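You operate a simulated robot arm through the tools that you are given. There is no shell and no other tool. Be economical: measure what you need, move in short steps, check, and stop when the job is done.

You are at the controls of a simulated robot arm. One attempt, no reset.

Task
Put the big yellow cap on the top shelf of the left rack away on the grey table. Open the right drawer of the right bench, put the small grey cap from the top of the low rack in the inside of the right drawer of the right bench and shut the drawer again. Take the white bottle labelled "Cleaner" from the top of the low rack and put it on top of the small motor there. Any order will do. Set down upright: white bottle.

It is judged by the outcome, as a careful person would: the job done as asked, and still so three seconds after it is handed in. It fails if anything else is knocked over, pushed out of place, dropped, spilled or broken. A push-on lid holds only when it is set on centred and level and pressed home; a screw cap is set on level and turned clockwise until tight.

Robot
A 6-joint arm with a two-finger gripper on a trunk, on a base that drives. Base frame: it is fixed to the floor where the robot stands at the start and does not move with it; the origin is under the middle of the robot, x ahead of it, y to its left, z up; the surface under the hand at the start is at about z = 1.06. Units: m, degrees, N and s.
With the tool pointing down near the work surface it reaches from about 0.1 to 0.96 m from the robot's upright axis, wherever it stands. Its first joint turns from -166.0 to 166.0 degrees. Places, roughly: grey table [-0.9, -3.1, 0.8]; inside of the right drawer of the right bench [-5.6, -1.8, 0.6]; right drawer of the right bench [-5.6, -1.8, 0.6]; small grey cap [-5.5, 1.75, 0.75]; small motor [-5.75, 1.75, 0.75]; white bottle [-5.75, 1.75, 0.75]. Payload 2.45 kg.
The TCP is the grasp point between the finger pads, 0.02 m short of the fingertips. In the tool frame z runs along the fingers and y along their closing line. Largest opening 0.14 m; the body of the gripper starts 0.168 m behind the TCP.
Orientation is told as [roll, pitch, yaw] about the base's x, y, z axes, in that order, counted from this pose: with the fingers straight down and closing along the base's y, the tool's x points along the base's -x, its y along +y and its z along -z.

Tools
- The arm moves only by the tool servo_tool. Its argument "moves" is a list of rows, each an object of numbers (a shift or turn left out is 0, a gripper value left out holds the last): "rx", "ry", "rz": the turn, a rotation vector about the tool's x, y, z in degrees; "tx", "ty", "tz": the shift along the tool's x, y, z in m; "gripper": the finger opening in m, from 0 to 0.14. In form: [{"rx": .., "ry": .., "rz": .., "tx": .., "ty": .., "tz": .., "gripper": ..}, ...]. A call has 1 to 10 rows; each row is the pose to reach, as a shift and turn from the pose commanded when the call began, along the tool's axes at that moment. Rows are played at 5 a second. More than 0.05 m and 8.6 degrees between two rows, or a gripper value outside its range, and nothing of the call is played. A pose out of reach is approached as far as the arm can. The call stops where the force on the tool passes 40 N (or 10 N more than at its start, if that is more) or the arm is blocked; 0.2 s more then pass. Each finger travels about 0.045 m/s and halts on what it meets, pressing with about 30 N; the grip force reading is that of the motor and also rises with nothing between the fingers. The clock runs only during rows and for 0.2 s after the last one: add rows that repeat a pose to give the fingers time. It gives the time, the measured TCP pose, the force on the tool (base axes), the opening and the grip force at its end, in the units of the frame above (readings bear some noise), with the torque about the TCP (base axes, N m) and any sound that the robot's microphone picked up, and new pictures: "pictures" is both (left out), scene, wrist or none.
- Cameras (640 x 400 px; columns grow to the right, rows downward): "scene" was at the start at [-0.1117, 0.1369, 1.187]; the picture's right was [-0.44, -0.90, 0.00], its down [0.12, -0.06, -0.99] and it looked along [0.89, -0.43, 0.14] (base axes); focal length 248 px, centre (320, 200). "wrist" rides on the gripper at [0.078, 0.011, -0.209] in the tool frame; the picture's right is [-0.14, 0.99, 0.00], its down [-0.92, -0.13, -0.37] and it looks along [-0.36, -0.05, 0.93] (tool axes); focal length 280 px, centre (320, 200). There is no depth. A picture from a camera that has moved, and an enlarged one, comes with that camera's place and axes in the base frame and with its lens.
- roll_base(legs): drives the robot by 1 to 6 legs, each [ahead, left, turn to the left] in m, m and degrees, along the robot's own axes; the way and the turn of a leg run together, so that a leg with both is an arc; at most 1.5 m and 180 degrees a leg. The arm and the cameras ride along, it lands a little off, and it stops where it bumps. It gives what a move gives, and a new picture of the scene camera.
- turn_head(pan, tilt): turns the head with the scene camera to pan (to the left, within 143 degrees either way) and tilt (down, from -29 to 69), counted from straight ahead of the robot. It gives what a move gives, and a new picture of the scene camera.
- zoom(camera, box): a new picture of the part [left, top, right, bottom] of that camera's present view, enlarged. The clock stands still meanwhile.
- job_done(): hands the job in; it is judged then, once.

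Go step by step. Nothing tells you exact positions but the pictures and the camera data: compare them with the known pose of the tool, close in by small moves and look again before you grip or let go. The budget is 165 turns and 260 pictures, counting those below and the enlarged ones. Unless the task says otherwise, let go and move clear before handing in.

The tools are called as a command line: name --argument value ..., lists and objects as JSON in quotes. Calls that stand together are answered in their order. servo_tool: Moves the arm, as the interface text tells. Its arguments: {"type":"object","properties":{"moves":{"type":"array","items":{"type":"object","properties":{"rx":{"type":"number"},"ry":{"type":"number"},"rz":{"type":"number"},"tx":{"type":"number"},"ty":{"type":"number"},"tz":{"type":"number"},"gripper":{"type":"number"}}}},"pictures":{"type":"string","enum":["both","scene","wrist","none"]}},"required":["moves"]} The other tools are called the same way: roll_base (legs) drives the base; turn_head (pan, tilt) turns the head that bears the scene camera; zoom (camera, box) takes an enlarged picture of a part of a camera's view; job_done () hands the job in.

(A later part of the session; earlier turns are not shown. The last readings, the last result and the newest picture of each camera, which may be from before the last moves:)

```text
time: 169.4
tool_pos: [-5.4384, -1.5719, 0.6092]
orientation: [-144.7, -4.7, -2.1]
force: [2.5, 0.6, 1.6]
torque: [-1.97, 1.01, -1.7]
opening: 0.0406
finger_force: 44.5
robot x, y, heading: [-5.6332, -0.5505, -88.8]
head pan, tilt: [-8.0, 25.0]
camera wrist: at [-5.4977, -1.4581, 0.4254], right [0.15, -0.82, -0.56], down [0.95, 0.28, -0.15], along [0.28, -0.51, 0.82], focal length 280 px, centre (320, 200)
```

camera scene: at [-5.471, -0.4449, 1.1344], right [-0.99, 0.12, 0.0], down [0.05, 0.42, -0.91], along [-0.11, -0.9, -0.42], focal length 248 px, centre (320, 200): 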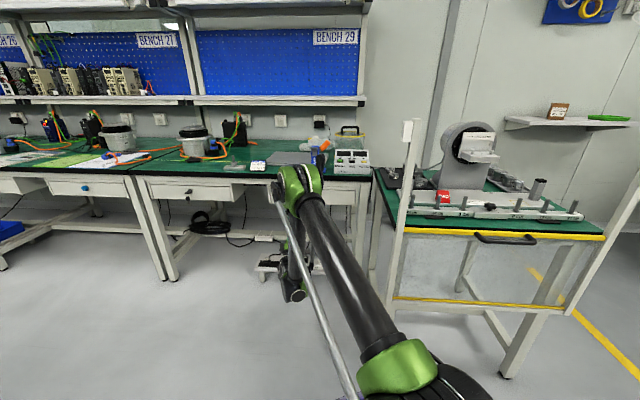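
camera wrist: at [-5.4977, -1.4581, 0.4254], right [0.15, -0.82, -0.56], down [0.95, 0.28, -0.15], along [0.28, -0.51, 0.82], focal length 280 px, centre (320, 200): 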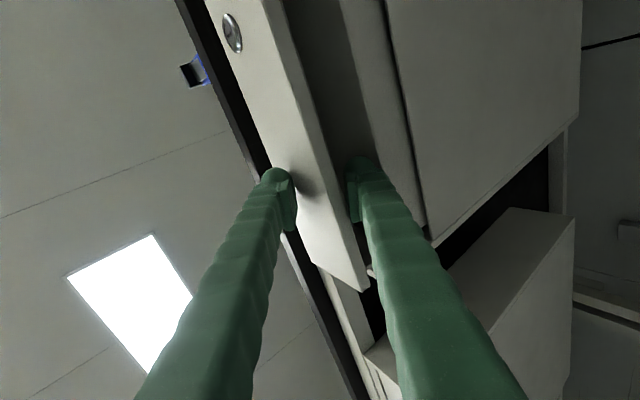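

The drawer has started to slide out and is gripped. I pull it by driving the base straight back.

roll_base --legs '[[-0.1, 0, 0]]'

servo_tool --moves '[{"tz": 0}]' --pictures "wrist"

```text
time: 170.3
tool_pos: [-5.4315, -1.5237, 0.6052]
orientation: [-144.5, -4.4, -1.8]
force: [2.9, -1.4, -14.0]
torque: [-1.82, 0.85, -1.66]
opening: 0.0387
finger_force: 44.8
robot x, y, heading: [-5.6322, -0.4974, -88.7]
head pan, tilt: [-8.0, 25.0]
stopped in leg 1: the force on the tool passed its limit at 45 N (the readings are from after the stop); the commanded pose is now the measured one
camera scene: at [-5.4715, -0.3959, 1.1344], right [-0.99, 0.11, 0.0], down [0.05, 0.42, -0.91], along [-0.1, -0.9, -0.42], focal length 248 px, centre (320, 200)
```

scene: 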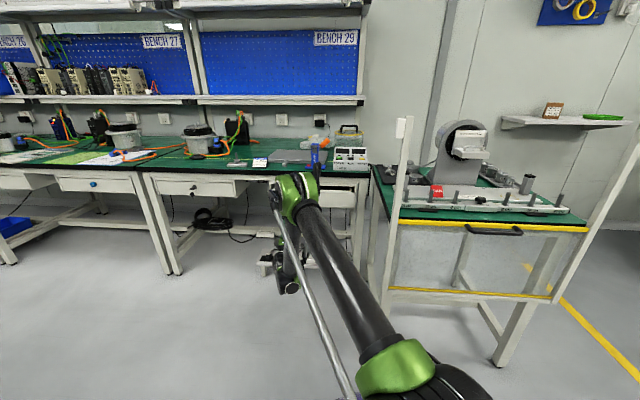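

```text
time: 170.7
tool_pos: [-5.4311, -1.5241, 0.6065]
orientation: [-144.5, -4.4, -1.8]
force: [1.2, -0.4, -17.9]
torque: [-1.75, 1.65, -1.72]
opening: 0.0387
finger_force: 45.2
robot x, y, heading: [-5.6314, -0.4997, -88.8]
head pan, tilt: [-8.0, 25.0]
camera wrist: at [-5.4921, -1.4094, 0.4235], right [0.16, -0.81, -0.56], down [0.94, 0.29, -0.15], along [0.29, -0.51, 0.81], focal length 280 px, centre (320, 200)
```

wrist: 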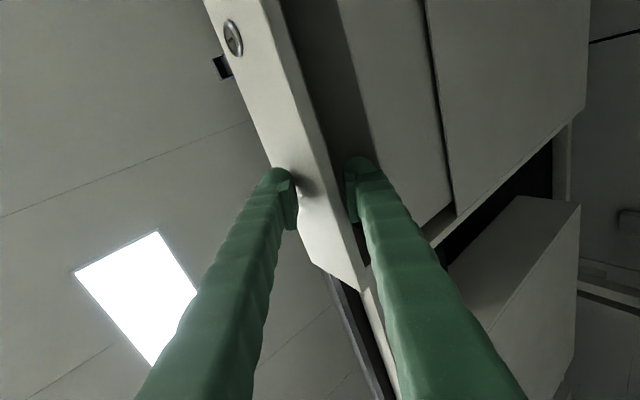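

Works, drawer is coming out. I relieve the vertical load slightly and continue.

servo_tool --moves '[{"ty": 0.0017, "tz": -0.0025}]' --pictures "none"

roll_base --legs '[[-0.12, 0, 0]]'

```text
time: 171.1
tool_pos: [-5.4315, -1.5237, 0.6045]
orientation: [-144.6, -4.6, -1.8]
force: [0.9, 1.7, 3.7]
torque: [-1.8, 0.8, -1.6]
opening: 0.0378
finger_force: 44.6
robot x, y, heading: [-5.6295, -0.4974, -88.8]
head pan, tilt: [-8.0, 25.0]
```

```text
time: 172.1
tool_pos: [-5.424, -1.4738, 0.6025]
orientation: [-144.4, -4.3, -1.5]
force: [2.4, -0.7, -11.8]
torque: [-1.54, 0.87, -1.64]
opening: 0.0354
finger_force: 44.8
robot x, y, heading: [-5.6326, -0.4455, -88.2]
head pan, tilt: [-8.0, 25.0]
stopped in leg 1: the force on the tool passed its limit at 44 N (the readings are from after the stop); the commanded pose is now the measured one
camera scene: at [-5.4724, -0.3444, 1.1344], right [-0.99, 0.11, 0.0], down [0.05, 0.42, -0.91], along [-0.1, -0.9, -0.42], focal length 248 px, centre (320, 200)
```

scene: 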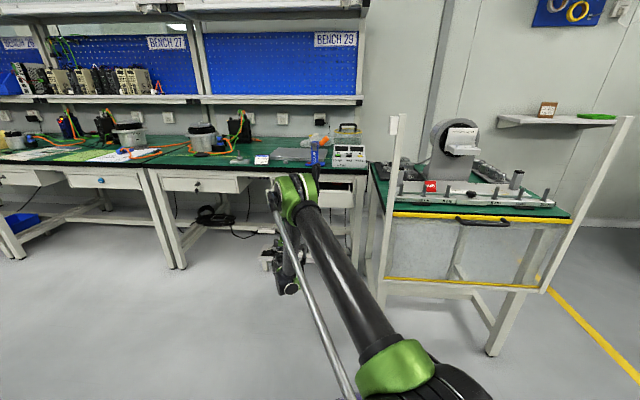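

servo_tool --moves '[{"ty": 0.001, "tz": -0.002}]' --pictures "wrist"

roll_base --legs '[[-0.12, 0, 0]]'

```text
time: 172.5
tool_pos: [-5.4239, -1.4734, 0.6008]
orientation: [-144.4, -4.4, -1.5]
force: [2.2, 0.9, 4.1]
torque: [-1.56, 0.84, -1.6]
opening: 0.035
finger_force: 45.1
robot x, y, heading: [-5.6341, -0.4495, -88.5]
head pan, tilt: [-8.0, 25.0]
camera wrist: at [-5.4854, -1.3573, 0.4187], right [0.16, -0.81, -0.56], down [0.94, 0.29, -0.15], along [0.29, -0.51, 0.81], focal length 280 px, centre (320, 200)
```

wrist: 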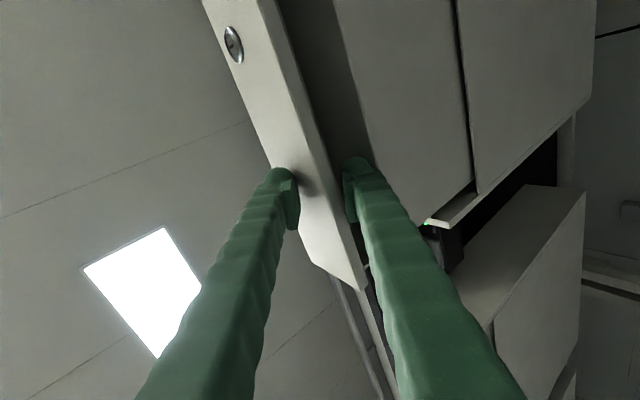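

```text
time: 173.5
tool_pos: [-5.4172, -1.423, 0.5981]
orientation: [-144.1, -4.1, -1.2]
force: [0.9, 0.1, -12.9]
torque: [-1.3, 0.71, -1.54]
opening: 0.0329
finger_force: 44.4
robot x, y, heading: [-5.6342, -0.394, -88.1]
head pan, tilt: [-8.0, 25.0]
stopped in leg 1: the force on the tool passed its limit at 45 N (the readings are from after the stop); the commanded pose is now the measured one
camera scene: at [-5.4734, -0.2928, 1.1344], right [-0.99, 0.11, 0.0], down [0.04, 0.42, -0.91], along [-0.1, -0.9, -0.42], focal length 248 px, centre (320, 200)
```

scene: 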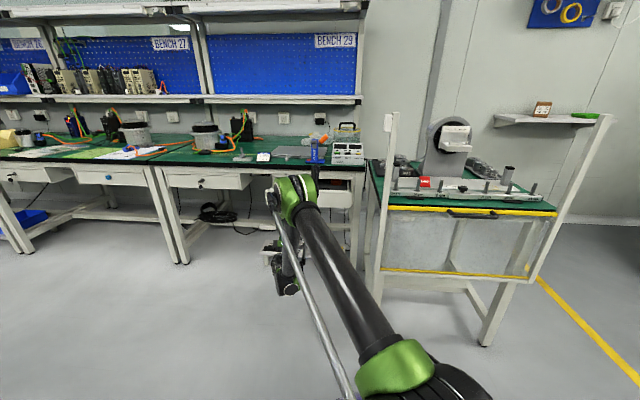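

servo_tool --moves '[{"ty": 0.001, "tz": -0.002}]' --pictures "none"

roll_base --legs '[[-0.1, 0, 0]]'

servo_tool --moves '[{"ty": 0.001, "tz": -0.002}]' --pictures "wrist"

```text
time: 173.9
tool_pos: [-5.4166, -1.4216, 0.5979]
orientation: [-144.3, -4.3, -1.2]
force: [0.1, -0.3, 4.5]
torque: [-1.38, 0.85, -1.57]
opening: 0.0325
finger_force: 44.7
robot x, y, heading: [-5.6344, -0.3953, -87.9]
head pan, tilt: [-8.0, 25.0]
```

```text
time: 174.9
tool_pos: [-5.4098, -1.3729, 0.5939]
orientation: [-143.9, -4.1, -0.8]
force: [0.4, 0.0, -12.5]
torque: [-1.16, 0.55, -1.54]
opening: 0.0307
finger_force: 44.7
robot x, y, heading: [-5.6365, -0.3472, -87.7]
head pan, tilt: [-8.0, 25.0]
stopped in leg 1: the force on the tool passed its limit at 44 N (the readings are from after the stop); the commanded pose is now the measured one
camera scene: at [-5.4747, -0.2432, 1.1344], right [-0.99, 0.1, 0.0], down [0.04, 0.42, -0.91], along [-0.09, -0.9, -0.42], focal length 248 px, centre (320, 200)
```

scene: 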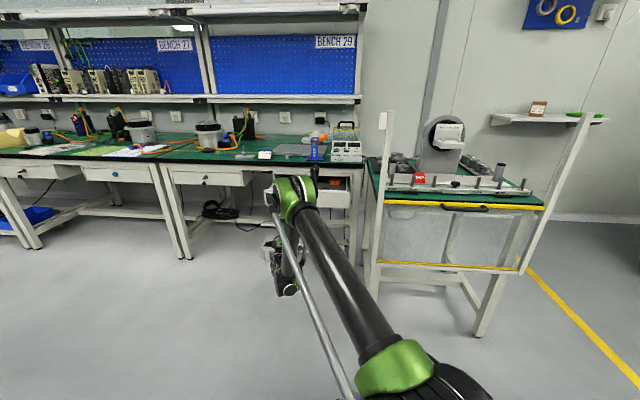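

```text
time: 175.3
tool_pos: [-5.4108, -1.3711, 0.594]
orientation: [-144.0, -4.1, -0.7]
force: [1.8, -0.5, 4.0]
torque: [-1.14, 0.74, -1.52]
opening: 0.0302
finger_force: 45.2
robot x, y, heading: [-5.6364, -0.348, -88.0]
head pan, tilt: [-8.0, 25.0]
camera wrist: at [-5.4734, -1.2556, 0.413], right [0.17, -0.8, -0.57], down [0.94, 0.31, -0.16], along [0.3, -0.51, 0.81], focal length 280 px, centre (320, 200)
```

wrist: 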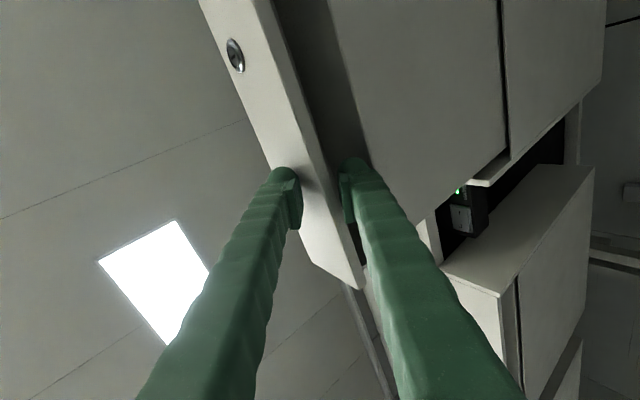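

About 20 cm open, enough. I open the fingers, drop below the lip and back away.

servo_tool --moves '[{"gripper": 0.04}, {"gripper": 0.05}, {"gripper": 0.06}, {"gripper": 0.07}, {"gripper": 0.07}, {"ty": 0.006, "tz": -0.009, "gripper": 0.07}, {"ty": 0.012, "tz": -0.0175, "gripper": 0.07}, {"ty": 0.017, "tz": -0.0245, "gripper": 0.07}, {"ty": 0.018, "tz": -0.026, "gripper": 0.07}]' --pictures "wrist"

```text
time: 177.3
tool_pos: [-5.409, -1.3706, 0.5622]
orientation: [-144.0, -4.1, -0.8]
force: [0.4, 0.6, -0.4]
torque: [0.0, 0.01, -0.01]
opening: 0.07
finger_force: 0.0
robot x, y, heading: [-5.6341, -0.3491, -88.3]
head pan, tilt: [-8.0, 25.0]
camera wrist: at [-5.4715, -1.2549, 0.3811], right [0.17, -0.8, -0.57], down [0.94, 0.31, -0.16], along [0.3, -0.51, 0.81], focal length 280 px, centre (320, 200)
```

wrist: 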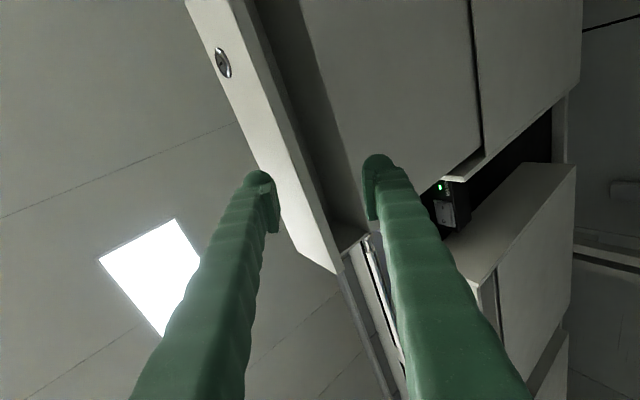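

Clear of the lip. I drive back 0.3 m and turn the tool back to pointing down while raising it.

roll_base --legs '[[-0.3, 0, 0]]'

servo_tool --moves '[{"rx": -8.5, "ty": -0.018, "tz": 0.0125}, {"rx": -17, "ty": -0.036, "tz": 0.025}, {"rx": -25.5, "ty": -0.054, "tz": 0.0375}, {"rx": -34, "ty": -0.072, "tz": 0.05}, {"rx": -42.5, "ty": -0.09, "tz": 0.0625}, {"rx": -51, "ty": -0.108, "tz": 0.075}, {"rx": -59.5, "ty": -0.126, "tz": 0.0875}, {"rx": -68, "ty": -0.144, "tz": 0.1}, {"rx": -76, "ty": -0.162, "tz": 0.1125}]' --pictures "none"

```text
time: 179.3
tool_pos: [-5.4209, -1.073, 0.5613]
orientation: [-144.0, -4.2, -0.8]
force: [-0.3, 0.4, -0.1]
torque: [0.03, 0.03, 0.01]
opening: 0.0701
finger_force: 0.1
robot x, y, heading: [-5.6432, -0.0533, -87.9]
head pan, tilt: [-8.0, 25.0]
camera scene: at [-5.4852, 0.0551, 1.1344], right [-0.99, 0.1, 0.0], down [0.04, 0.42, -0.91], along [-0.1, -0.9, -0.42], focal length 248 px, centre (320, 200)
```

scene: 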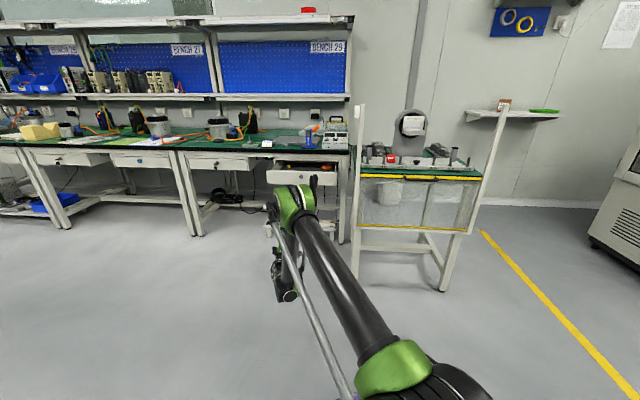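

```text
time: 181.3
tool_pos: [-5.4327, -1.0077, 0.7493]
orientation: [-68.0, -4.0, -0.9]
force: [-0.2, -1.0, -0.3]
torque: [0.01, 0.02, -0.05]
opening: 0.0697
finger_force: 0.1
out of reach, approached as far as the arm can: row 3
robot x, y, heading: [-5.64, -0.0489, -87.9]
head pan, tilt: [-8.0, 25.0]
```

servo_tool --moves '[{"rx": -8.5, "ty": -0.03, "tz": -0.026}, {"rx": -17, "ty": -0.06, "tz": -0.052}, {"rx": -25.5, "ty": -0.09, "tz": -0.077}, {"rx": -34, "ty": -0.12, "tz": -0.103}, {"rx": -42.5, "ty": -0.15, "tz": -0.128}, {"rx": -51, "ty": -0.18, "tz": -0.154}, {"rx": -59.5, "ty": -0.21, "tz": -0.18}, {"rx": -67.5, "ry": 4, "ty": -0.24, "tz": -0.205}]' --pictures "none"

servo_tool --moves '[{"rz": 8.5}, {"rz": 17}, {"rz": 25.5}, {"rz": 34}, {"rz": 42.5}, {"rz": 51}, {"rz": 59.5}, {"rz": 68}, {"rz": 76.5}, {"rz": 85}]' --pictures "none"

```text
refused: row 8 steps farther than a row can; nothing moved
```

```text
time: 183.5
tool_pos: [-5.4327, -1.0076, 0.7473]
orientation: [-1.3, -67.9, -88.0]
force: [0.3, -0.3, 1.0]
torque: [0.01, -0.01, 0.0]
opening: 0.0701
finger_force: 0.1
robot x, y, heading: [-5.644, -0.0531, -88.1]
head pan, tilt: [-8.0, 25.0]
```

servo_tool --moves '[{"ry": 8.5, "tx": -0.03, "tz": -0.026}, {"ry": 17, "tx": -0.06, "tz": -0.052}, {"ry": 25.5, "tx": -0.09, "tz": -0.077}, {"ry": 34, "tx": -0.12, "tz": -0.103}, {"ry": 42.5, "tx": -0.15, "tz": -0.128}, {"ry": 51, "tx": -0.18, "tz": -0.154}, {"ry": 59.5, "tx": -0.21, "tz": -0.18}, {"ry": 67.9, "tx": -0.24, "tz": -0.205}]' --pictures "none"

zoom --camera "scene" --box '[220, 90, 380, 190]'

```text
time: 185.3
tool_pos: [-5.4307, -0.905, 1.0474]
orientation: [-0.5, -0.2, -89.0]
force: [0.1, 0.4, 0.5]
torque: [-0.05, -0.01, 0.03]
opening: 0.0702
finger_force: 0.2
robot x, y, heading: [-5.6464, -0.0481, -88.0]
head pan, tilt: [-8.0, 25.0]
```

```text
4.00 times, centred on (300, 140) of scene
camera zoom: at [-5.4853, 0.0555, 1.1344], right [-0.99, 0.1, 0.0], down [0.04, 0.42, -0.91], along [-0.1, -0.9, -0.42], focal length 990 px, centre (400, 440)
```

zoom: 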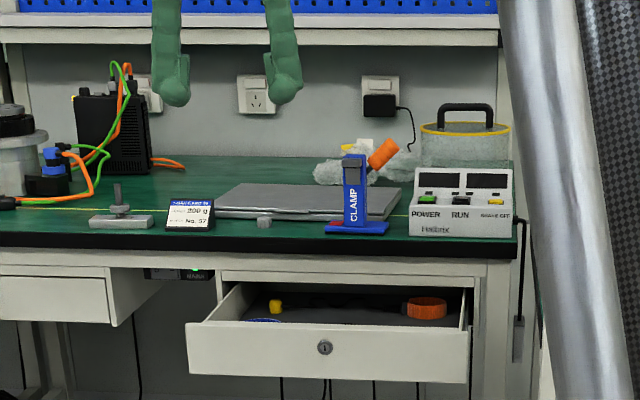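

Drawer is open, with room inside. Now I drive forward to fetch the cap from the bench top.

roll_base --legs '[[0.72, 0, -1]]'

servo_tool --moves '[{"gripper": 0.05}]' --pictures "wrist"

```text
time: 189.3
tool_pos: [-5.4226, -1.6363, 1.0471]
orientation: [-0.5, -0.1, -89.8]
force: [0.1, 0.5, 0.3]
torque: [-0.02, 0.01, 0.02]
opening: 0.07
finger_force: 0.1
robot x, y, heading: [-5.6217, -0.7773, -89.0]
head pan, tilt: [-8.0, 25.0]
camera scene: at [-5.4638, -0.6727, 1.1344], right [-0.99, 0.12, 0.0], down [0.05, 0.42, -0.91], along [-0.11, -0.9, -0.42], focal length 248 px, centre (320, 200)
```

scene: 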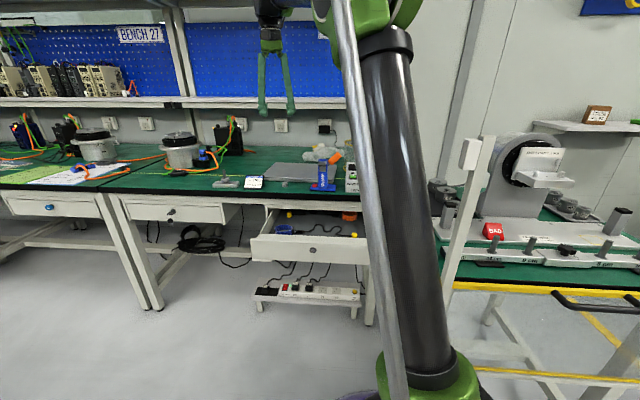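

```text
time: 189.7
tool_pos: [-5.4231, -1.6361, 1.0461]
orientation: [-0.6, -0.1, -89.8]
force: [-0.4, -1.1, -0.5]
torque: [-0.02, 0.01, 0.0]
opening: 0.0499
finger_force: 0.1
robot x, y, heading: [-5.6219, -0.7704, -88.6]
head pan, tilt: [-8.0, 25.0]
camera wrist: at [-5.4098, -1.5565, 1.255], right [0.99, -0.13, -0.01], down [-0.12, -0.92, 0.37], along [-0.06, -0.37, -0.93], focal length 280 px, centre (320, 200)
```

wrist: 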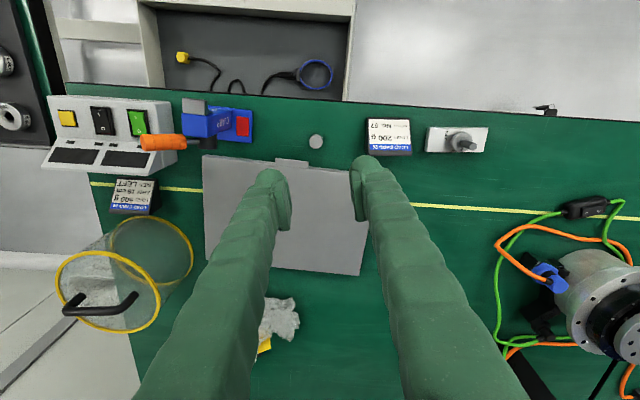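

Cap visible just under. I descend around it.

servo_tool --moves '[{"ty": -0.006, "tx": -0.004, "tz": 0.045}, {"ty": -0.006, "tx": -0.004, "tz": 0.09}, {"ty": -0.006, "tx": -0.004, "tz": 0.135}, {"ty": -0.006, "tx": -0.004, "tz": 0.18}, {"ty": -0.006, "tx": -0.004, "tz": 0.22}, {"ty": -0.006, "tx": -0.004, "tz": 0.235}]' --pictures "wrist"

```text
time: 191.1
tool_pos: [-5.4305, -1.6395, 0.8102]
orientation: [-0.5, -0.1, -89.8]
force: [-0.3, 0.2, -0.1]
torque: [0.04, 0.01, -0.02]
opening: 0.05
finger_force: 0.0
robot x, y, heading: [-5.6266, -0.7773, -88.9]
head pan, tilt: [-8.0, 25.0]
camera wrist: at [-5.4179, -1.5607, 1.0195], right [0.99, -0.13, -0.01], down [-0.12, -0.92, 0.37], along [-0.06, -0.37, -0.93], focal length 280 px, centre (320, 200)
```

wrist: 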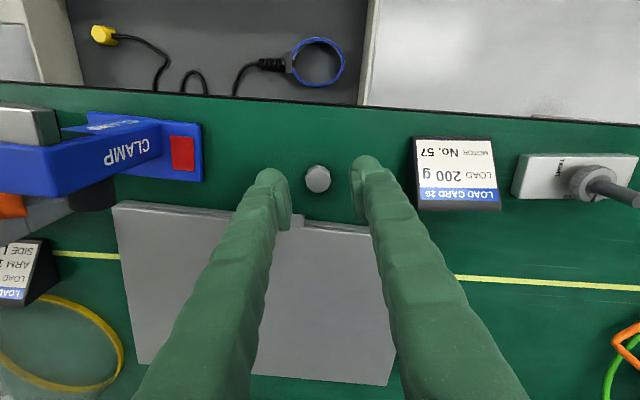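

Centred. Down the last 3.4 cm and grip.

servo_tool --moves '[{"tz": 0.018, "ty": -0.001}, {"tz": 0.034, "ty": -0.001}, {"tz": 0.034, "ty": -0.001, "gripper": 0.035}, {"tz": 0.034, "ty": -0.001, "gripper": 0.01}, {"tz": 0.034, "ty": -0.001, "gripper": 0.01}, {"tz": 0.034, "ty": -0.001, "gripper": 0.01}, {"tz": 0.034, "ty": -0.001, "gripper": 0.01}, {"tz": 0.034, "ty": -0.001, "gripper": 0.01}]' --pictures "none"

servo_tool --moves '[{"tz": -0.04}, {"tz": -0.08}, {"tz": -0.12}, {"tz": -0.15, "tx": 0.02}, {"tz": -0.15, "tx": 0.06}, {"tz": -0.15, "tx": 0.1}, {"tz": -0.15, "tx": 0.14}]' --pictures "both"

```text
time: 192.3
tool_pos: [-5.4325, -1.6398, 0.7835]
orientation: [-0.5, -0.3, -89.9]
force: [1.0, -3.6, 61.0]
torque: [-0.23, -0.02, 0.0]
opening: 0.006
finger_force: 14.5
robot x, y, heading: [-5.6244, -0.7711, -88.8]
head pan, tilt: [-8.0, 25.0]
stopped in row 5: the force on the tool passed its limit at 48 N (the readings are from after the stop); the commanded pose is now the measured one
```

```text
time: 193.9
tool_pos: [-5.4305, -1.5019, 0.9292]
orientation: [-0.6, -0.3, -89.8]
force: [0.2, -0.9, 0.1]
torque: [0.07, 0.0, -0.01]
opening: 0.0098
finger_force: 0.0
robot x, y, heading: [-5.6258, -0.7726, -89.0]
head pan, tilt: [-8.0, 25.0]
camera scene: at [-5.4637, -0.6731, 1.1344], right [-0.99, 0.12, 0.0], down [0.05, 0.42, -0.91], along [-0.11, -0.9, -0.42], focal length 248 px, centre (320, 200)
camera wrist: at [-5.4177, -1.4218, 1.1371], right [0.99, -0.13, -0.01], down [-0.12, -0.92, 0.37], along [-0.06, -0.37, -0.93], focal length 280 px, centre (320, 200)
```

scene: 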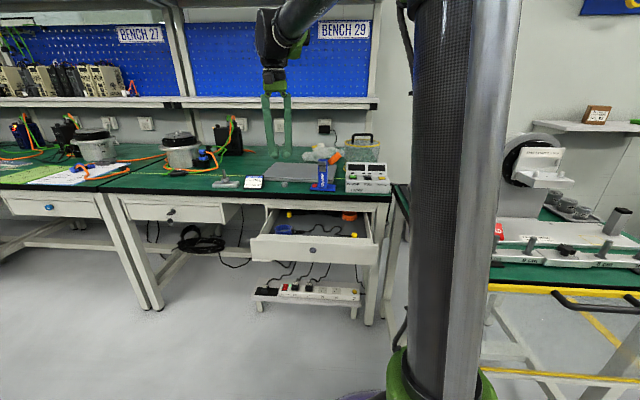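
wrist: 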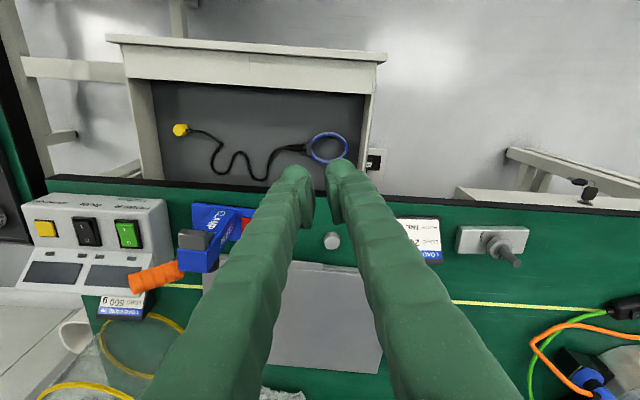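

The grasp failed: the fingers slid off over the cap. I inspect where the cap is now.

zoom --camera "wrist" --box '[260, 190, 420, 290]'

zoom --camera "scene" --box '[220, 140, 340, 215]'

```text
4.00 times, centred on (340, 240) of wrist
camera zoom: at [-5.4177, -1.4218, 1.1371], right [0.99, -0.13, -0.01], down [-0.12, -0.92, 0.37], along [-0.06, -0.37, -0.93], focal length 1122 px, centre (240, 40)
```

zoom: 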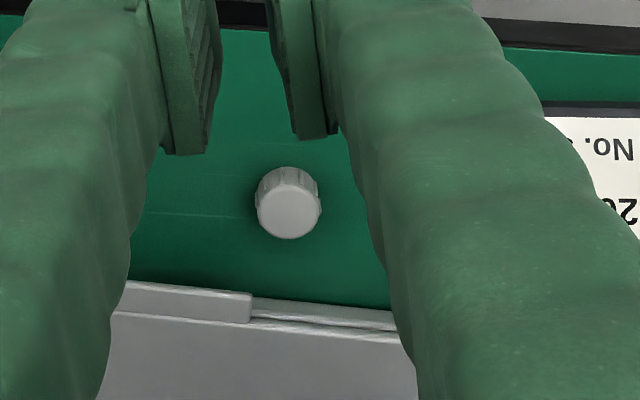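

```text
5.33 times, centred on (280, 178) of scene
camera zoom: at [-5.4637, -0.6731, 1.1344], right [-0.99, 0.12, 0.0], down [0.05, 0.42, -0.91], along [-0.11, -0.9, -0.42], focal length 1320 px, centre (533, 320)
```

zoom: 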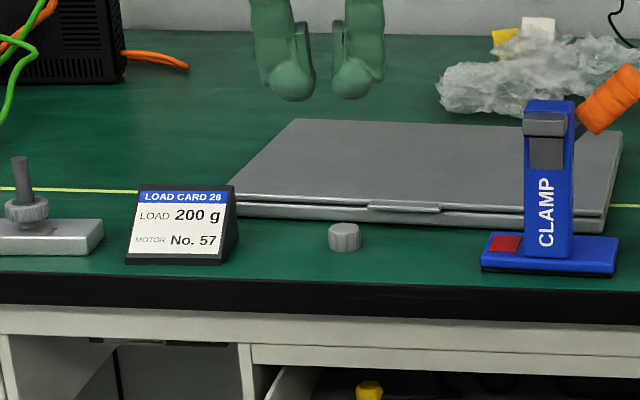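

The cap is still standing at (-5.432, -1.640). I go back, this time lower before closing.

servo_tool --moves '[{"tx": -0.045, "ty": -0.001, "gripper": 0.045}, {"tx": -0.09, "ty": -0.001, "gripper": 0.045}, {"tx": -0.139, "ty": -0.001, "gripper": 0.045}, {"tx": -0.139, "ty": -0.001, "tz": 0.045}, {"tx": -0.139, "ty": -0.001, "tz": 0.09}, {"tx": -0.139, "ty": -0.001, "tz": 0.13}, {"tx": -0.139, "ty": -0.001, "tz": 0.148}, {"tx": -0.139, "ty": -0.001, "tz": 0.154}, {"tx": -0.139, "ty": -0.001, "tz": 0.154}]' --pictures "wrist"

zoom --camera "wrist" --box '[260, 140, 380, 215]'

```text
time: 195.9
tool_pos: [-5.4334, -1.6405, 0.7761]
orientation: [-0.6, -0.2, -89.7]
force: [0.6, -0.4, -0.1]
torque: [0.02, 0.0, 0.01]
opening: 0.0448
finger_force: 0.2
robot x, y, heading: [-5.6245, -0.777, -88.7]
head pan, tilt: [-8.0, 25.0]
camera wrist: at [-5.4203, -1.5605, 0.9835], right [0.99, -0.13, -0.01], down [-0.12, -0.92, 0.37], along [-0.06, -0.37, -0.93], focal length 280 px, centre (320, 200)
```

wrist: 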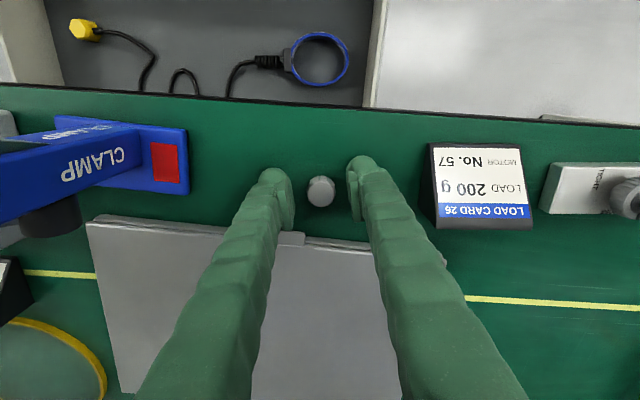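

```text
5.33 times, centred on (320, 178) of wrist
camera zoom: at [-5.4203, -1.5605, 0.9835], right [0.99, -0.13, -0.01], down [-0.12, -0.92, 0.37], along [-0.06, -0.37, -0.93], focal length 1495 px, centre (320, 320)
```

zoom: 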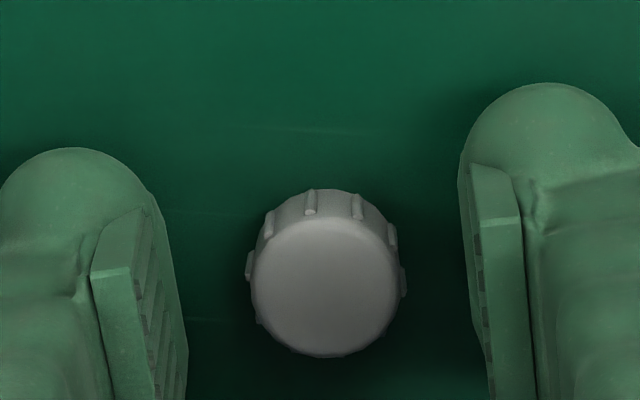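

Good. 4 mm lower, then close.

servo_tool --moves '[{"tz": 0.002}, {"tz": 0.004}, {"tz": 0.004}, {"tz": 0.004, "gripper": 0.03}, {"tz": 0.004, "gripper": 0.015}, {"tz": 0.004, "gripper": 0.01}, {"tz": 0.004, "gripper": 0.01}, {"tz": 0.004, "gripper": 0.01}]' --pictures "none"

```text
time: 197.7
tool_pos: [-5.4326, -1.6395, 0.7722]
orientation: [-0.5, -0.2, -89.8]
force: [-0.2, 0.7, 0.2]
torque: [-0.02, 0.03, -0.01]
opening: 0.0201
finger_force: 30.0
robot x, y, heading: [-5.6241, -0.7737, -88.9]
head pan, tilt: [-8.0, 25.0]
```

Cap gripped. I lift it and carry it over the open drawer's free area at about (-5.533, -1.46).

servo_tool --moves '[{"tz": -0.045}, {"tz": -0.09}, {"tz": -0.13}, {"tz": -0.13, "tx": 0.045}, {"tz": -0.13, "tx": 0.09, "ty": -0.02}, {"tz": -0.13, "tx": 0.13, "ty": -0.045}, {"tz": -0.13, "tx": 0.16, "ty": -0.075}, {"tz": -0.13, "tx": 0.18, "ty": -0.1}]' --pictures "both"

```text
time: 199.5
tool_pos: [-5.5322, -1.4593, 0.9027]
orientation: [-0.6, -0.3, -89.8]
force: [1.1, 0.6, -0.5]
torque: [0.0, 0.01, 0.02]
opening: 0.0197
finger_force: 30.1
robot x, y, heading: [-5.62, -0.7744, -89.0]
head pan, tilt: [-8.0, 25.0]
camera scene: at [-5.4637, -0.6728, 1.1344], right [-0.99, 0.12, 0.0], down [0.05, 0.42, -0.91], along [-0.11, -0.9, -0.42], focal length 248 px, centre (320, 200)
camera wrist: at [-5.5194, -1.381, 1.1104], right [0.99, -0.13, -0.01], down [-0.12, -0.92, 0.37], along [-0.06, -0.37, -0.93], focal length 280 px, centre (320, 200)
```

scene: 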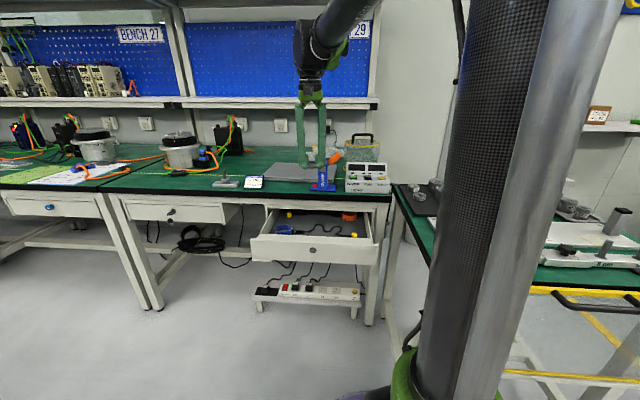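
wrist: 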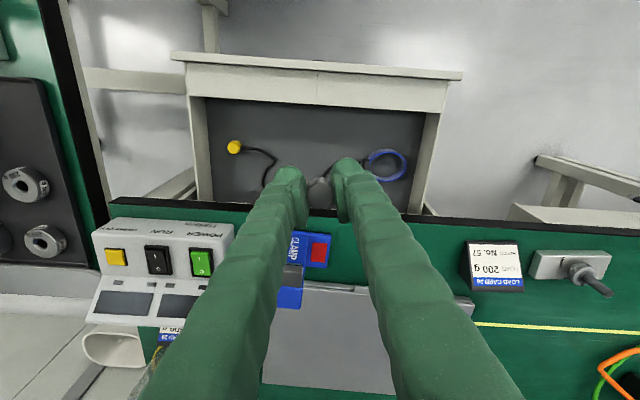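

The drop point projects to free drawer floor. I lower in.

servo_tool --moves '[{"tz": 0.045, "tx": 0.003}, {"tz": 0.09, "tx": 0.003}, {"tz": 0.135, "tx": 0.003}, {"tz": 0.18, "tx": 0.003}, {"tz": 0.22, "tx": 0.003}, {"tz": 0.25, "tx": 0.003}]' --pictures "both"

```text
time: 200.9
tool_pos: [-5.535, -1.4568, 0.6528]
orientation: [-0.6, -0.2, -89.8]
force: [-0.1, 0.2, 0.0]
torque: [0.0, -0.01, 0.01]
opening: 0.02
finger_force: 29.7
robot x, y, heading: [-5.6296, -0.7773, -88.9]
head pan, tilt: [-8.0, 25.0]
camera scene: at [-5.4638, -0.6727, 1.1344], right [-0.99, 0.12, 0.0], down [0.05, 0.42, -0.91], along [-0.11, -0.9, -0.42], focal length 248 px, centre (320, 200)
camera wrist: at [-5.5217, -1.3779, 0.8607], right [0.99, -0.13, -0.01], down [-0.12, -0.92, 0.37], along [-0.06, -0.37, -0.93], focal length 280 px, centre (320, 200)
```

scene: 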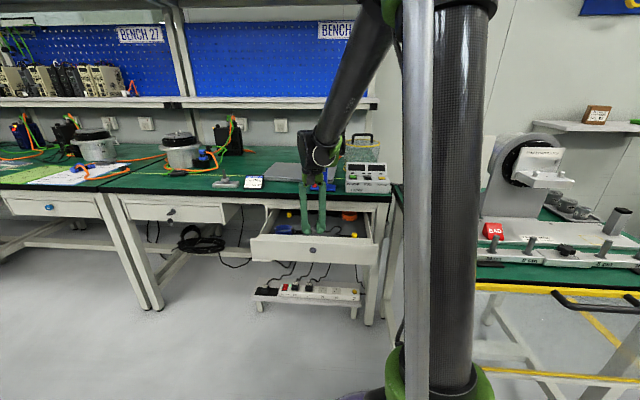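
wrist: 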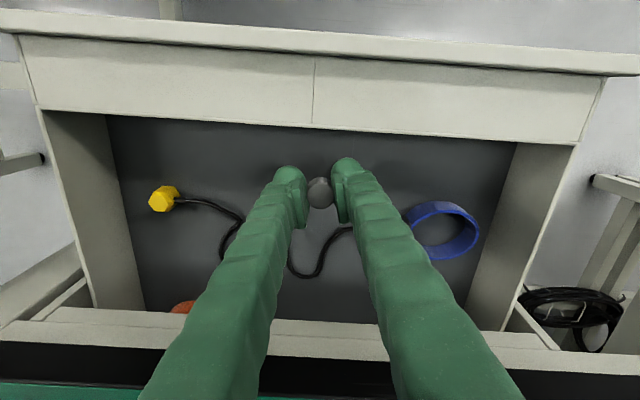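

Nice free floor spot. I lower in small steps to contact.

servo_tool --moves '[{"tz": 0.006}, {"tz": 0.012}, {"tz": 0.016}]' --pictures "none"

servo_tool --moves '[{"tz": 0.003}, {"tz": 0.006}]' --pictures "none"

servo_tool --moves '[{"tz": 0.003}, {"tz": 0.005}]' --pictures "wrist"

```text
time: 201.7
tool_pos: [-5.5346, -1.4569, 0.6361]
orientation: [-0.6, -0.1, -89.8]
force: [-0.3, 0.3, -0.6]
torque: [0.01, 0.01, 0.01]
opening: 0.0201
finger_force: 30.5
robot x, y, heading: [-5.622, -0.7747, -88.9]
head pan, tilt: [-8.0, 25.0]
```

```text
time: 202.3
tool_pos: [-5.5355, -1.457, 0.6304]
orientation: [-0.6, -0.1, -89.8]
force: [-0.7, 0.3, 0.0]
torque: [0.01, -0.02, -0.01]
opening: 0.0201
finger_force: 30.2
robot x, y, heading: [-5.6271, -0.7768, -88.7]
head pan, tilt: [-8.0, 25.0]
```

```text
time: 202.9
tool_pos: [-5.5355, -1.4574, 0.6265]
orientation: [-0.6, -0.3, -89.8]
force: [0.6, -0.5, 0.3]
torque: [-0.03, 0.03, 0.02]
opening: 0.0201
finger_force: 29.8
robot x, y, heading: [-5.6249, -0.7712, -88.8]
head pan, tilt: [-8.0, 25.0]
camera wrist: at [-5.523, -1.3784, 0.8337], right [0.99, -0.13, -0.01], down [-0.12, -0.92, 0.37], along [-0.06, -0.37, -0.93], focal length 280 px, centre (320, 200)
```

wrist: 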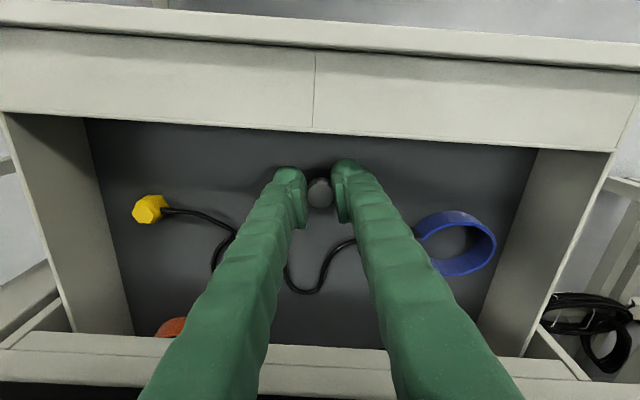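

servo_tool --moves '[{"tz": 0.003}, {"tz": 0.005}]' --pictures "none"

servo_tool --moves '[{"tz": 0.002}, {"tz": 0.004}]' --pictures "none"

```text
time: 203.5
tool_pos: [-5.5357, -1.4587, 0.6209]
orientation: [-0.6, -0.2, -89.8]
force: [-0.4, -0.3, 0.5]
torque: [0.01, -0.02, 0.0]
opening: 0.0202
finger_force: 30.3
robot x, y, heading: [-5.6237, -0.7755, -89.0]
head pan, tilt: [-8.0, 25.0]
```

```text
time: 204.1
tool_pos: [-5.5357, -1.4566, 0.6164]
orientation: [-0.6, -0.2, -89.8]
force: [0.6, -0.6, -0.5]
torque: [0.0, -0.01, 0.02]
opening: 0.0199
finger_force: 30.1
robot x, y, heading: [-5.6261, -0.7764, -89.0]
head pan, tilt: [-8.0, 25.0]
```

servo_tool --moves '[{"tz": 0.002}, {"tz": 0.004}]' --pictures "none"

servo_tool --moves '[{"tz": 0.002}, {"tz": 0.004}]' --pictures "wrist"

```text
time: 204.7
tool_pos: [-5.5361, -1.4562, 0.6128]
orientation: [-0.7, -0.2, -89.8]
force: [-1.3, -1.3, 0.6]
torque: [-0.05, -0.01, -0.01]
opening: 0.0199
finger_force: 30.3
robot x, y, heading: [-5.628, -0.7769, -88.8]
head pan, tilt: [-8.0, 25.0]
```

```text
time: 205.2
tool_pos: [-5.5356, -1.4586, 0.6113]
orientation: [-0.6, -0.2, -90.0]
force: [-0.1, -0.8, 25.3]
torque: [-0.06, -0.21, -0.06]
opening: 0.0199
finger_force: 30.3
robot x, y, heading: [-5.6236, -0.7743, -88.7]
head pan, tilt: [-8.0, 25.0]
stopped in row 2: the force on the tool passed its limit at 48 N (the readings are from after the stop); the commanded pose is now the measured one
camera wrist: at [-5.5224, -1.3787, 0.819], right [0.99, -0.14, -0.01], down [-0.12, -0.92, 0.37], along [-0.06, -0.37, -0.93], focal length 280 px, centre (320, 200)
```

wrist: 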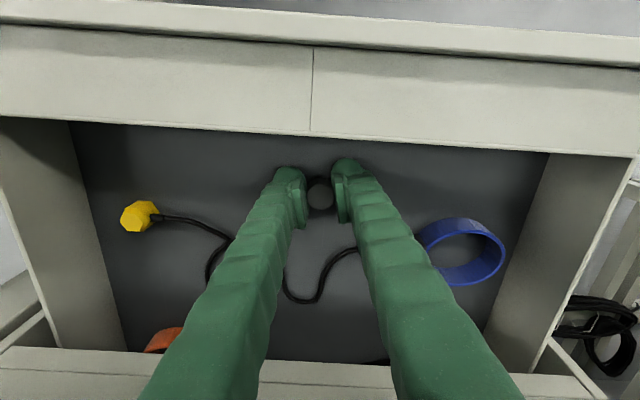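

Floor contact. I ease 1 mm, release and lift out.

servo_tool --moves '[{"tz": -0.001}, {"tz": -0.001, "gripper": 0.025}, {"tz": -0.001, "gripper": 0.035}, {"tz": -0.001, "gripper": 0.05}, {"tz": -0.001, "gripper": 0.05}, {"tz": -0.04, "gripper": 0.05}, {"tz": -0.085, "gripper": 0.05}, {"tz": -0.13}, {"tz": -0.175}, {"tz": -0.22}]' --pictures "wrist"

```text
time: 207.4
tool_pos: [-5.5329, -1.4566, 0.831]
orientation: [-0.7, -0.2, -89.9]
force: [-0.2, 0.0, -0.5]
torque: [-0.03, 0.02, -0.03]
opening: 0.0499
finger_force: 0.0
robot x, y, heading: [-5.6291, -0.7723, -88.9]
head pan, tilt: [-8.0, 25.0]
camera wrist: at [-5.5202, -1.3777, 1.0393], right [0.99, -0.13, -0.01], down [-0.12, -0.92, 0.37], along [-0.06, -0.37, -0.93], focal length 280 px, centre (320, 200)
```

wrist: 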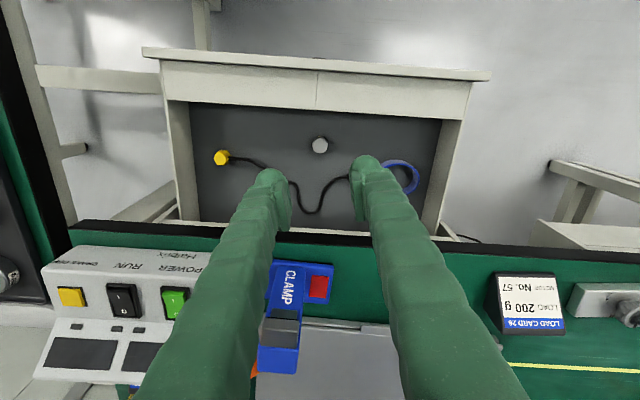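

The cap lies in the drawer. Next I close the fingers, back up, and pitch the tool to push the drawer shut below the bench edge.

servo_tool --moves '[{"tz": -0.04, "gripper": 0.0}, {"tz": -0.08, "gripper": 0.0}, {"tz": -0.1, "gripper": 0.0}]' --pictures "none"

roll_base --legs '[[-0.22, 0, 0]]'

servo_tool --moves '[{"ry": -8.5}, {"ry": -17}, {"ry": -25.5, "ty": 0.02}, {"ry": -34, "ty": 0.04}, {"ry": -42.5, "ty": 0.04}, {"ry": -51, "ty": 0.04}]' --pictures "none"

```text
time: 208.2
tool_pos: [-5.5321, -1.4569, 0.9305]
orientation: [-0.7, -0.2, -89.8]
force: [0.5, -1.1, -0.4]
torque: [0.0, 0.01, 0.01]
opening: 0.0001
finger_force: 16.2
robot x, y, heading: [-5.6227, -0.7755, -88.9]
head pan, tilt: [-8.0, 25.0]
```

```text
time: 209.9
tool_pos: [-5.5356, -1.2373, 0.9314]
orientation: [-0.5, -0.3, -89.7]
force: [1.0, -0.5, -0.6]
torque: [-0.01, 0.0, 0.03]
opening: 0.0001
finger_force: 29.4
robot x, y, heading: [-5.6309, -0.5549, -88.6]
head pan, tilt: [-8.0, 25.0]
camera scene: at [-5.4686, -0.453, 1.1344], right [-0.99, 0.12, 0.0], down [0.05, 0.42, -0.91], along [-0.11, -0.9, -0.42], focal length 248 px, centre (320, 200)
```

scene: 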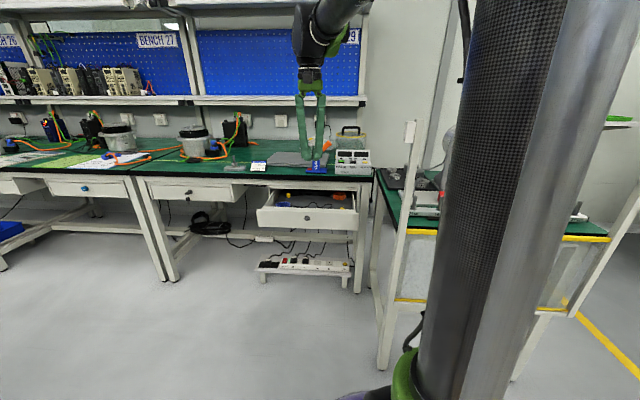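

```text
time: 211.3
tool_pos: [-5.4955, -1.2361, 0.9308]
orientation: [-0.9, -51.3, -89.0]
force: [-0.5, -0.6, 0.0]
torque: [0.01, -0.01, 0.05]
opening: 0.0
finger_force: 29.4
robot x, y, heading: [-5.6326, -0.5542, -88.8]
head pan, tilt: [-8.0, 25.0]
```

servo_tool --moves '[{"tx": 0.026, "tz": 0.0325, "ty": -0.005}, {"tx": 0.052, "tz": 0.065, "ty": -0.01}, {"tx": 0.078, "tz": 0.0975, "ty": -0.015}, {"tx": 0.104, "tz": 0.13, "ty": -0.02}, {"tx": 0.13, "tz": 0.163, "ty": -0.025}, {"tx": 0.156, "tz": 0.195, "ty": -0.03}, {"tx": 0.183, "tz": 0.229, "ty": -0.03}]' --pictures "both"

```text
time: 212.9
tool_pos: [-5.5278, -1.2994, 0.6429]
orientation: [-1.0, -51.2, -89.0]
force: [0.5, -0.1, 0.7]
torque: [-0.03, 0.0, 0.02]
opening: 0.0
finger_force: 29.1
robot x, y, heading: [-5.6281, -0.5509, -88.9]
head pan, tilt: [-8.0, 25.0]
camera scene: at [-5.4686, -0.4529, 1.1344], right [-0.99, 0.12, 0.0], down [0.05, 0.42, -0.91], along [-0.11, -0.9, -0.42], focal length 248 px, centre (320, 200)
camera wrist: at [-5.5183, -1.0871, 0.7124], right [0.99, -0.08, 0.1], down [-0.12, -0.29, 0.95], along [-0.05, -0.95, -0.3], focal length 280 px, centre (320, 200)
```

scene: 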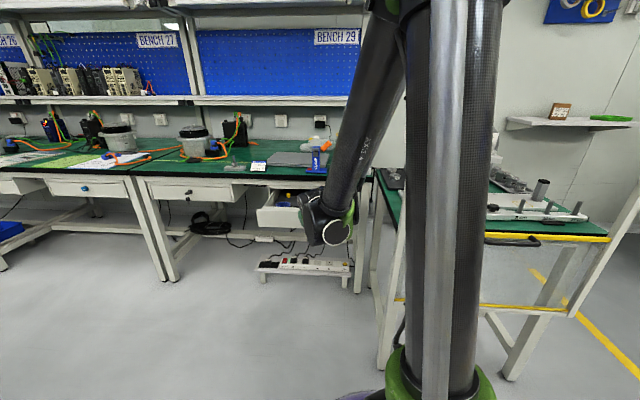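
wrist: 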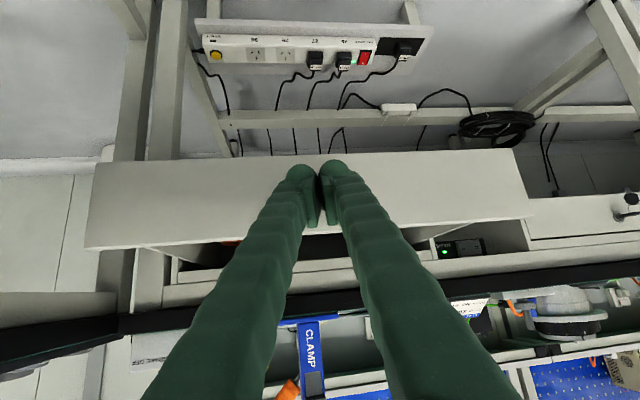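

Fingertips are in front of the drawer face. I push it in, straight along -y.

servo_tool --moves '[{"tx": -0.0125, "tz": 0.0156}, {"tx": -0.025, "tz": 0.0312}, {"tx": -0.0375, "tz": 0.0468}, {"tx": -0.05, "tz": 0.0624}, {"tx": -0.0625, "tz": 0.078}, {"tx": -0.075, "tz": 0.0936}, {"tx": -0.0875, "tz": 0.1092}, {"tx": -0.1, "tz": 0.1248}]' --pictures "both"

```text
time: 214.7
tool_pos: [-5.5272, -1.4624, 0.6438]
orientation: [-0.9, -51.2, -89.0]
force: [0.3, -0.1, -0.5]
torque: [0.0, -0.01, 0.0]
opening: 0.0
finger_force: 29.3
robot x, y, heading: [-5.6263, -0.5545, -88.6]
head pan, tilt: [-8.0, 25.0]
camera scene: at [-5.4685, -0.453, 1.1344], right [-0.99, 0.12, 0.0], down [0.05, 0.42, -0.91], along [-0.11, -0.9, -0.42], focal length 248 px, centre (320, 200)
camera wrist: at [-5.5163, -1.2491, 0.7129], right [0.99, -0.08, 0.1], down [-0.12, -0.29, 0.95], along [-0.05, -0.95, -0.3], focal length 280 px, centre (320, 200)
```

scene: 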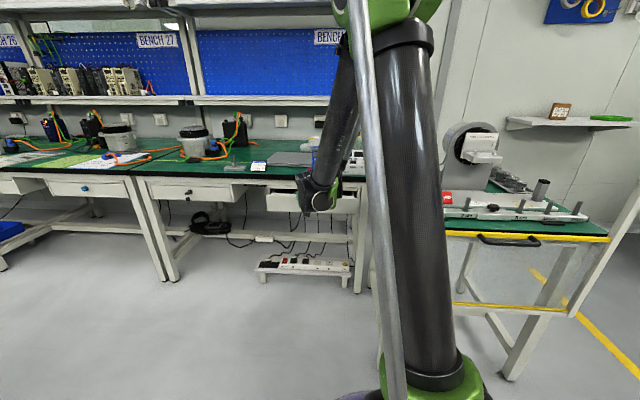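
wrist: 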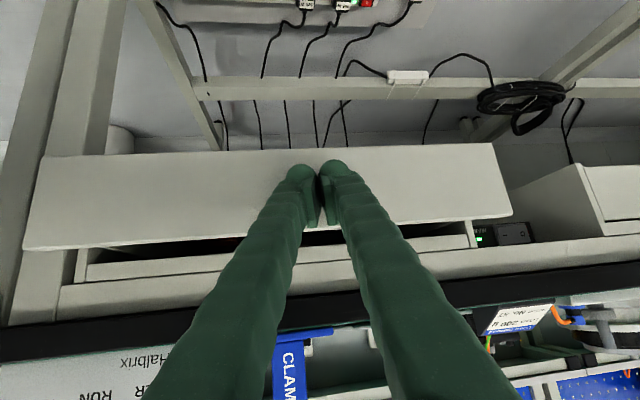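

Sliding in freely. I push the remainder until it stops.

servo_tool --moves '[{"tx": -0.0125, "tz": 0.0156}, {"tx": -0.025, "tz": 0.0312}, {"tx": -0.0375, "tz": 0.0468}, {"tx": -0.047, "tz": 0.0585}, {"tx": -0.0565, "tz": 0.07}, {"tx": -0.0625, "tz": 0.078}, {"tx": -0.069, "tz": 0.086}, {"tx": -0.075, "tz": 0.0936}]' --pictures "wrist"

```text
time: 216.1
tool_pos: [-5.5274, -1.5515, 0.6437]
orientation: [-0.9, -50.9, -89.1]
force: [1.9, 12.4, 2.6]
torque: [-0.09, -0.01, -0.16]
opening: 0.0
finger_force: 29.7
robot x, y, heading: [-5.6308, -0.5494, -88.6]
head pan, tilt: [-8.0, 25.0]
stopped in row 6: the force on the tool passed its limit at 59 N (the readings are from after the stop); the commanded pose is now the measured one
camera wrist: at [-5.5161, -1.3392, 0.7134], right [0.99, -0.08, 0.1], down [-0.12, -0.29, 0.95], along [-0.05, -0.95, -0.3], focal length 280 px, centre (320, 200)
```

wrist: 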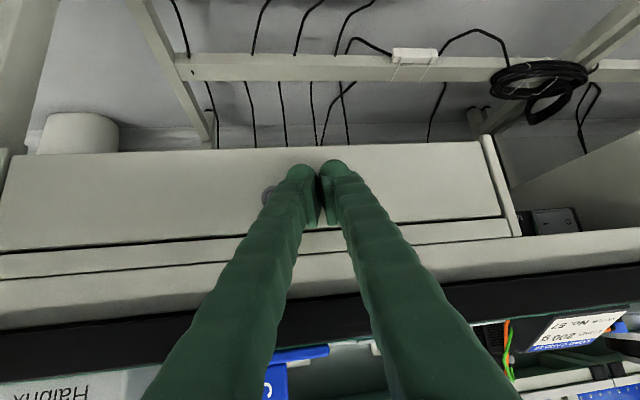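

Firm stop: drawer looks flush with its case. I back away and check it.

roll_base --legs '[[-0.4, 0, 0]]'

zoom --camera "wrist" --box '[80, 60, 560, 360]'

zoom --camera "scene" --box '[160, 100, 360, 225]'

```text
time: 218.5
tool_pos: [-5.536, -1.1545, 0.6425]
orientation: [-0.9, -50.9, -89.0]
force: [-0.2, 0.3, -0.2]
torque: [0.04, 0.02, 0.0]
opening: 0.0
finger_force: 29.2
robot x, y, heading: [-5.6373, -0.157, -88.9]
head pan, tilt: [-8.0, 25.0]
camera scene: at [-5.4772, -0.0554, 1.1344], right [-0.99, 0.12, 0.0], down [0.05, 0.42, -0.91], along [-0.11, -0.9, -0.42], focal length 248 px, centre (320, 200)
```

scene: 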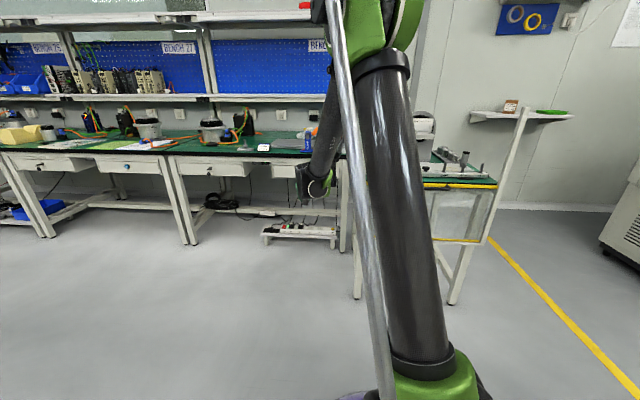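

```text
1.33 times, centred on (320, 210) of wrist
camera zoom: at [-5.5252, -0.9429, 0.7131], right [0.99, -0.08, 0.1], down [-0.12, -0.29, 0.95], along [-0.05, -0.95, -0.3], focal length 374 px, centre (320, 187)
```

zoom: 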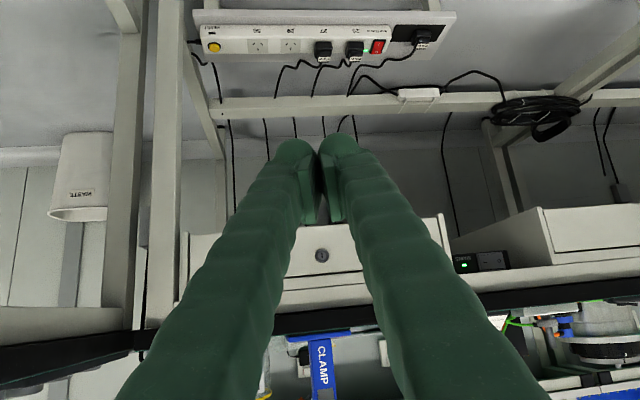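

```text
3.20 times, centred on (260, 162) of scene
camera zoom: at [-5.4772, -0.0554, 1.1344], right [-0.99, 0.12, 0.0], down [0.05, 0.42, -0.91], along [-0.11, -0.9, -0.42], focal length 792 px, centre (512, 320)
```

zoom: 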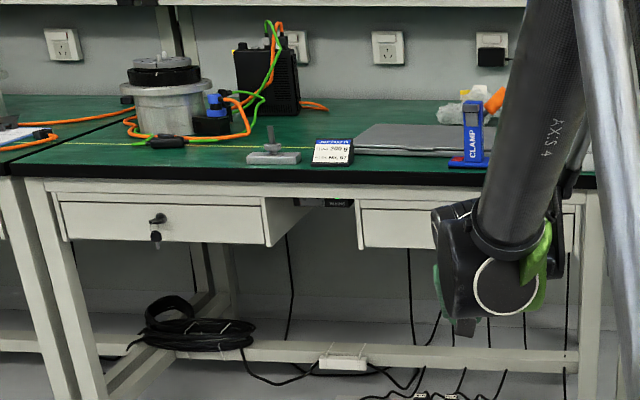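

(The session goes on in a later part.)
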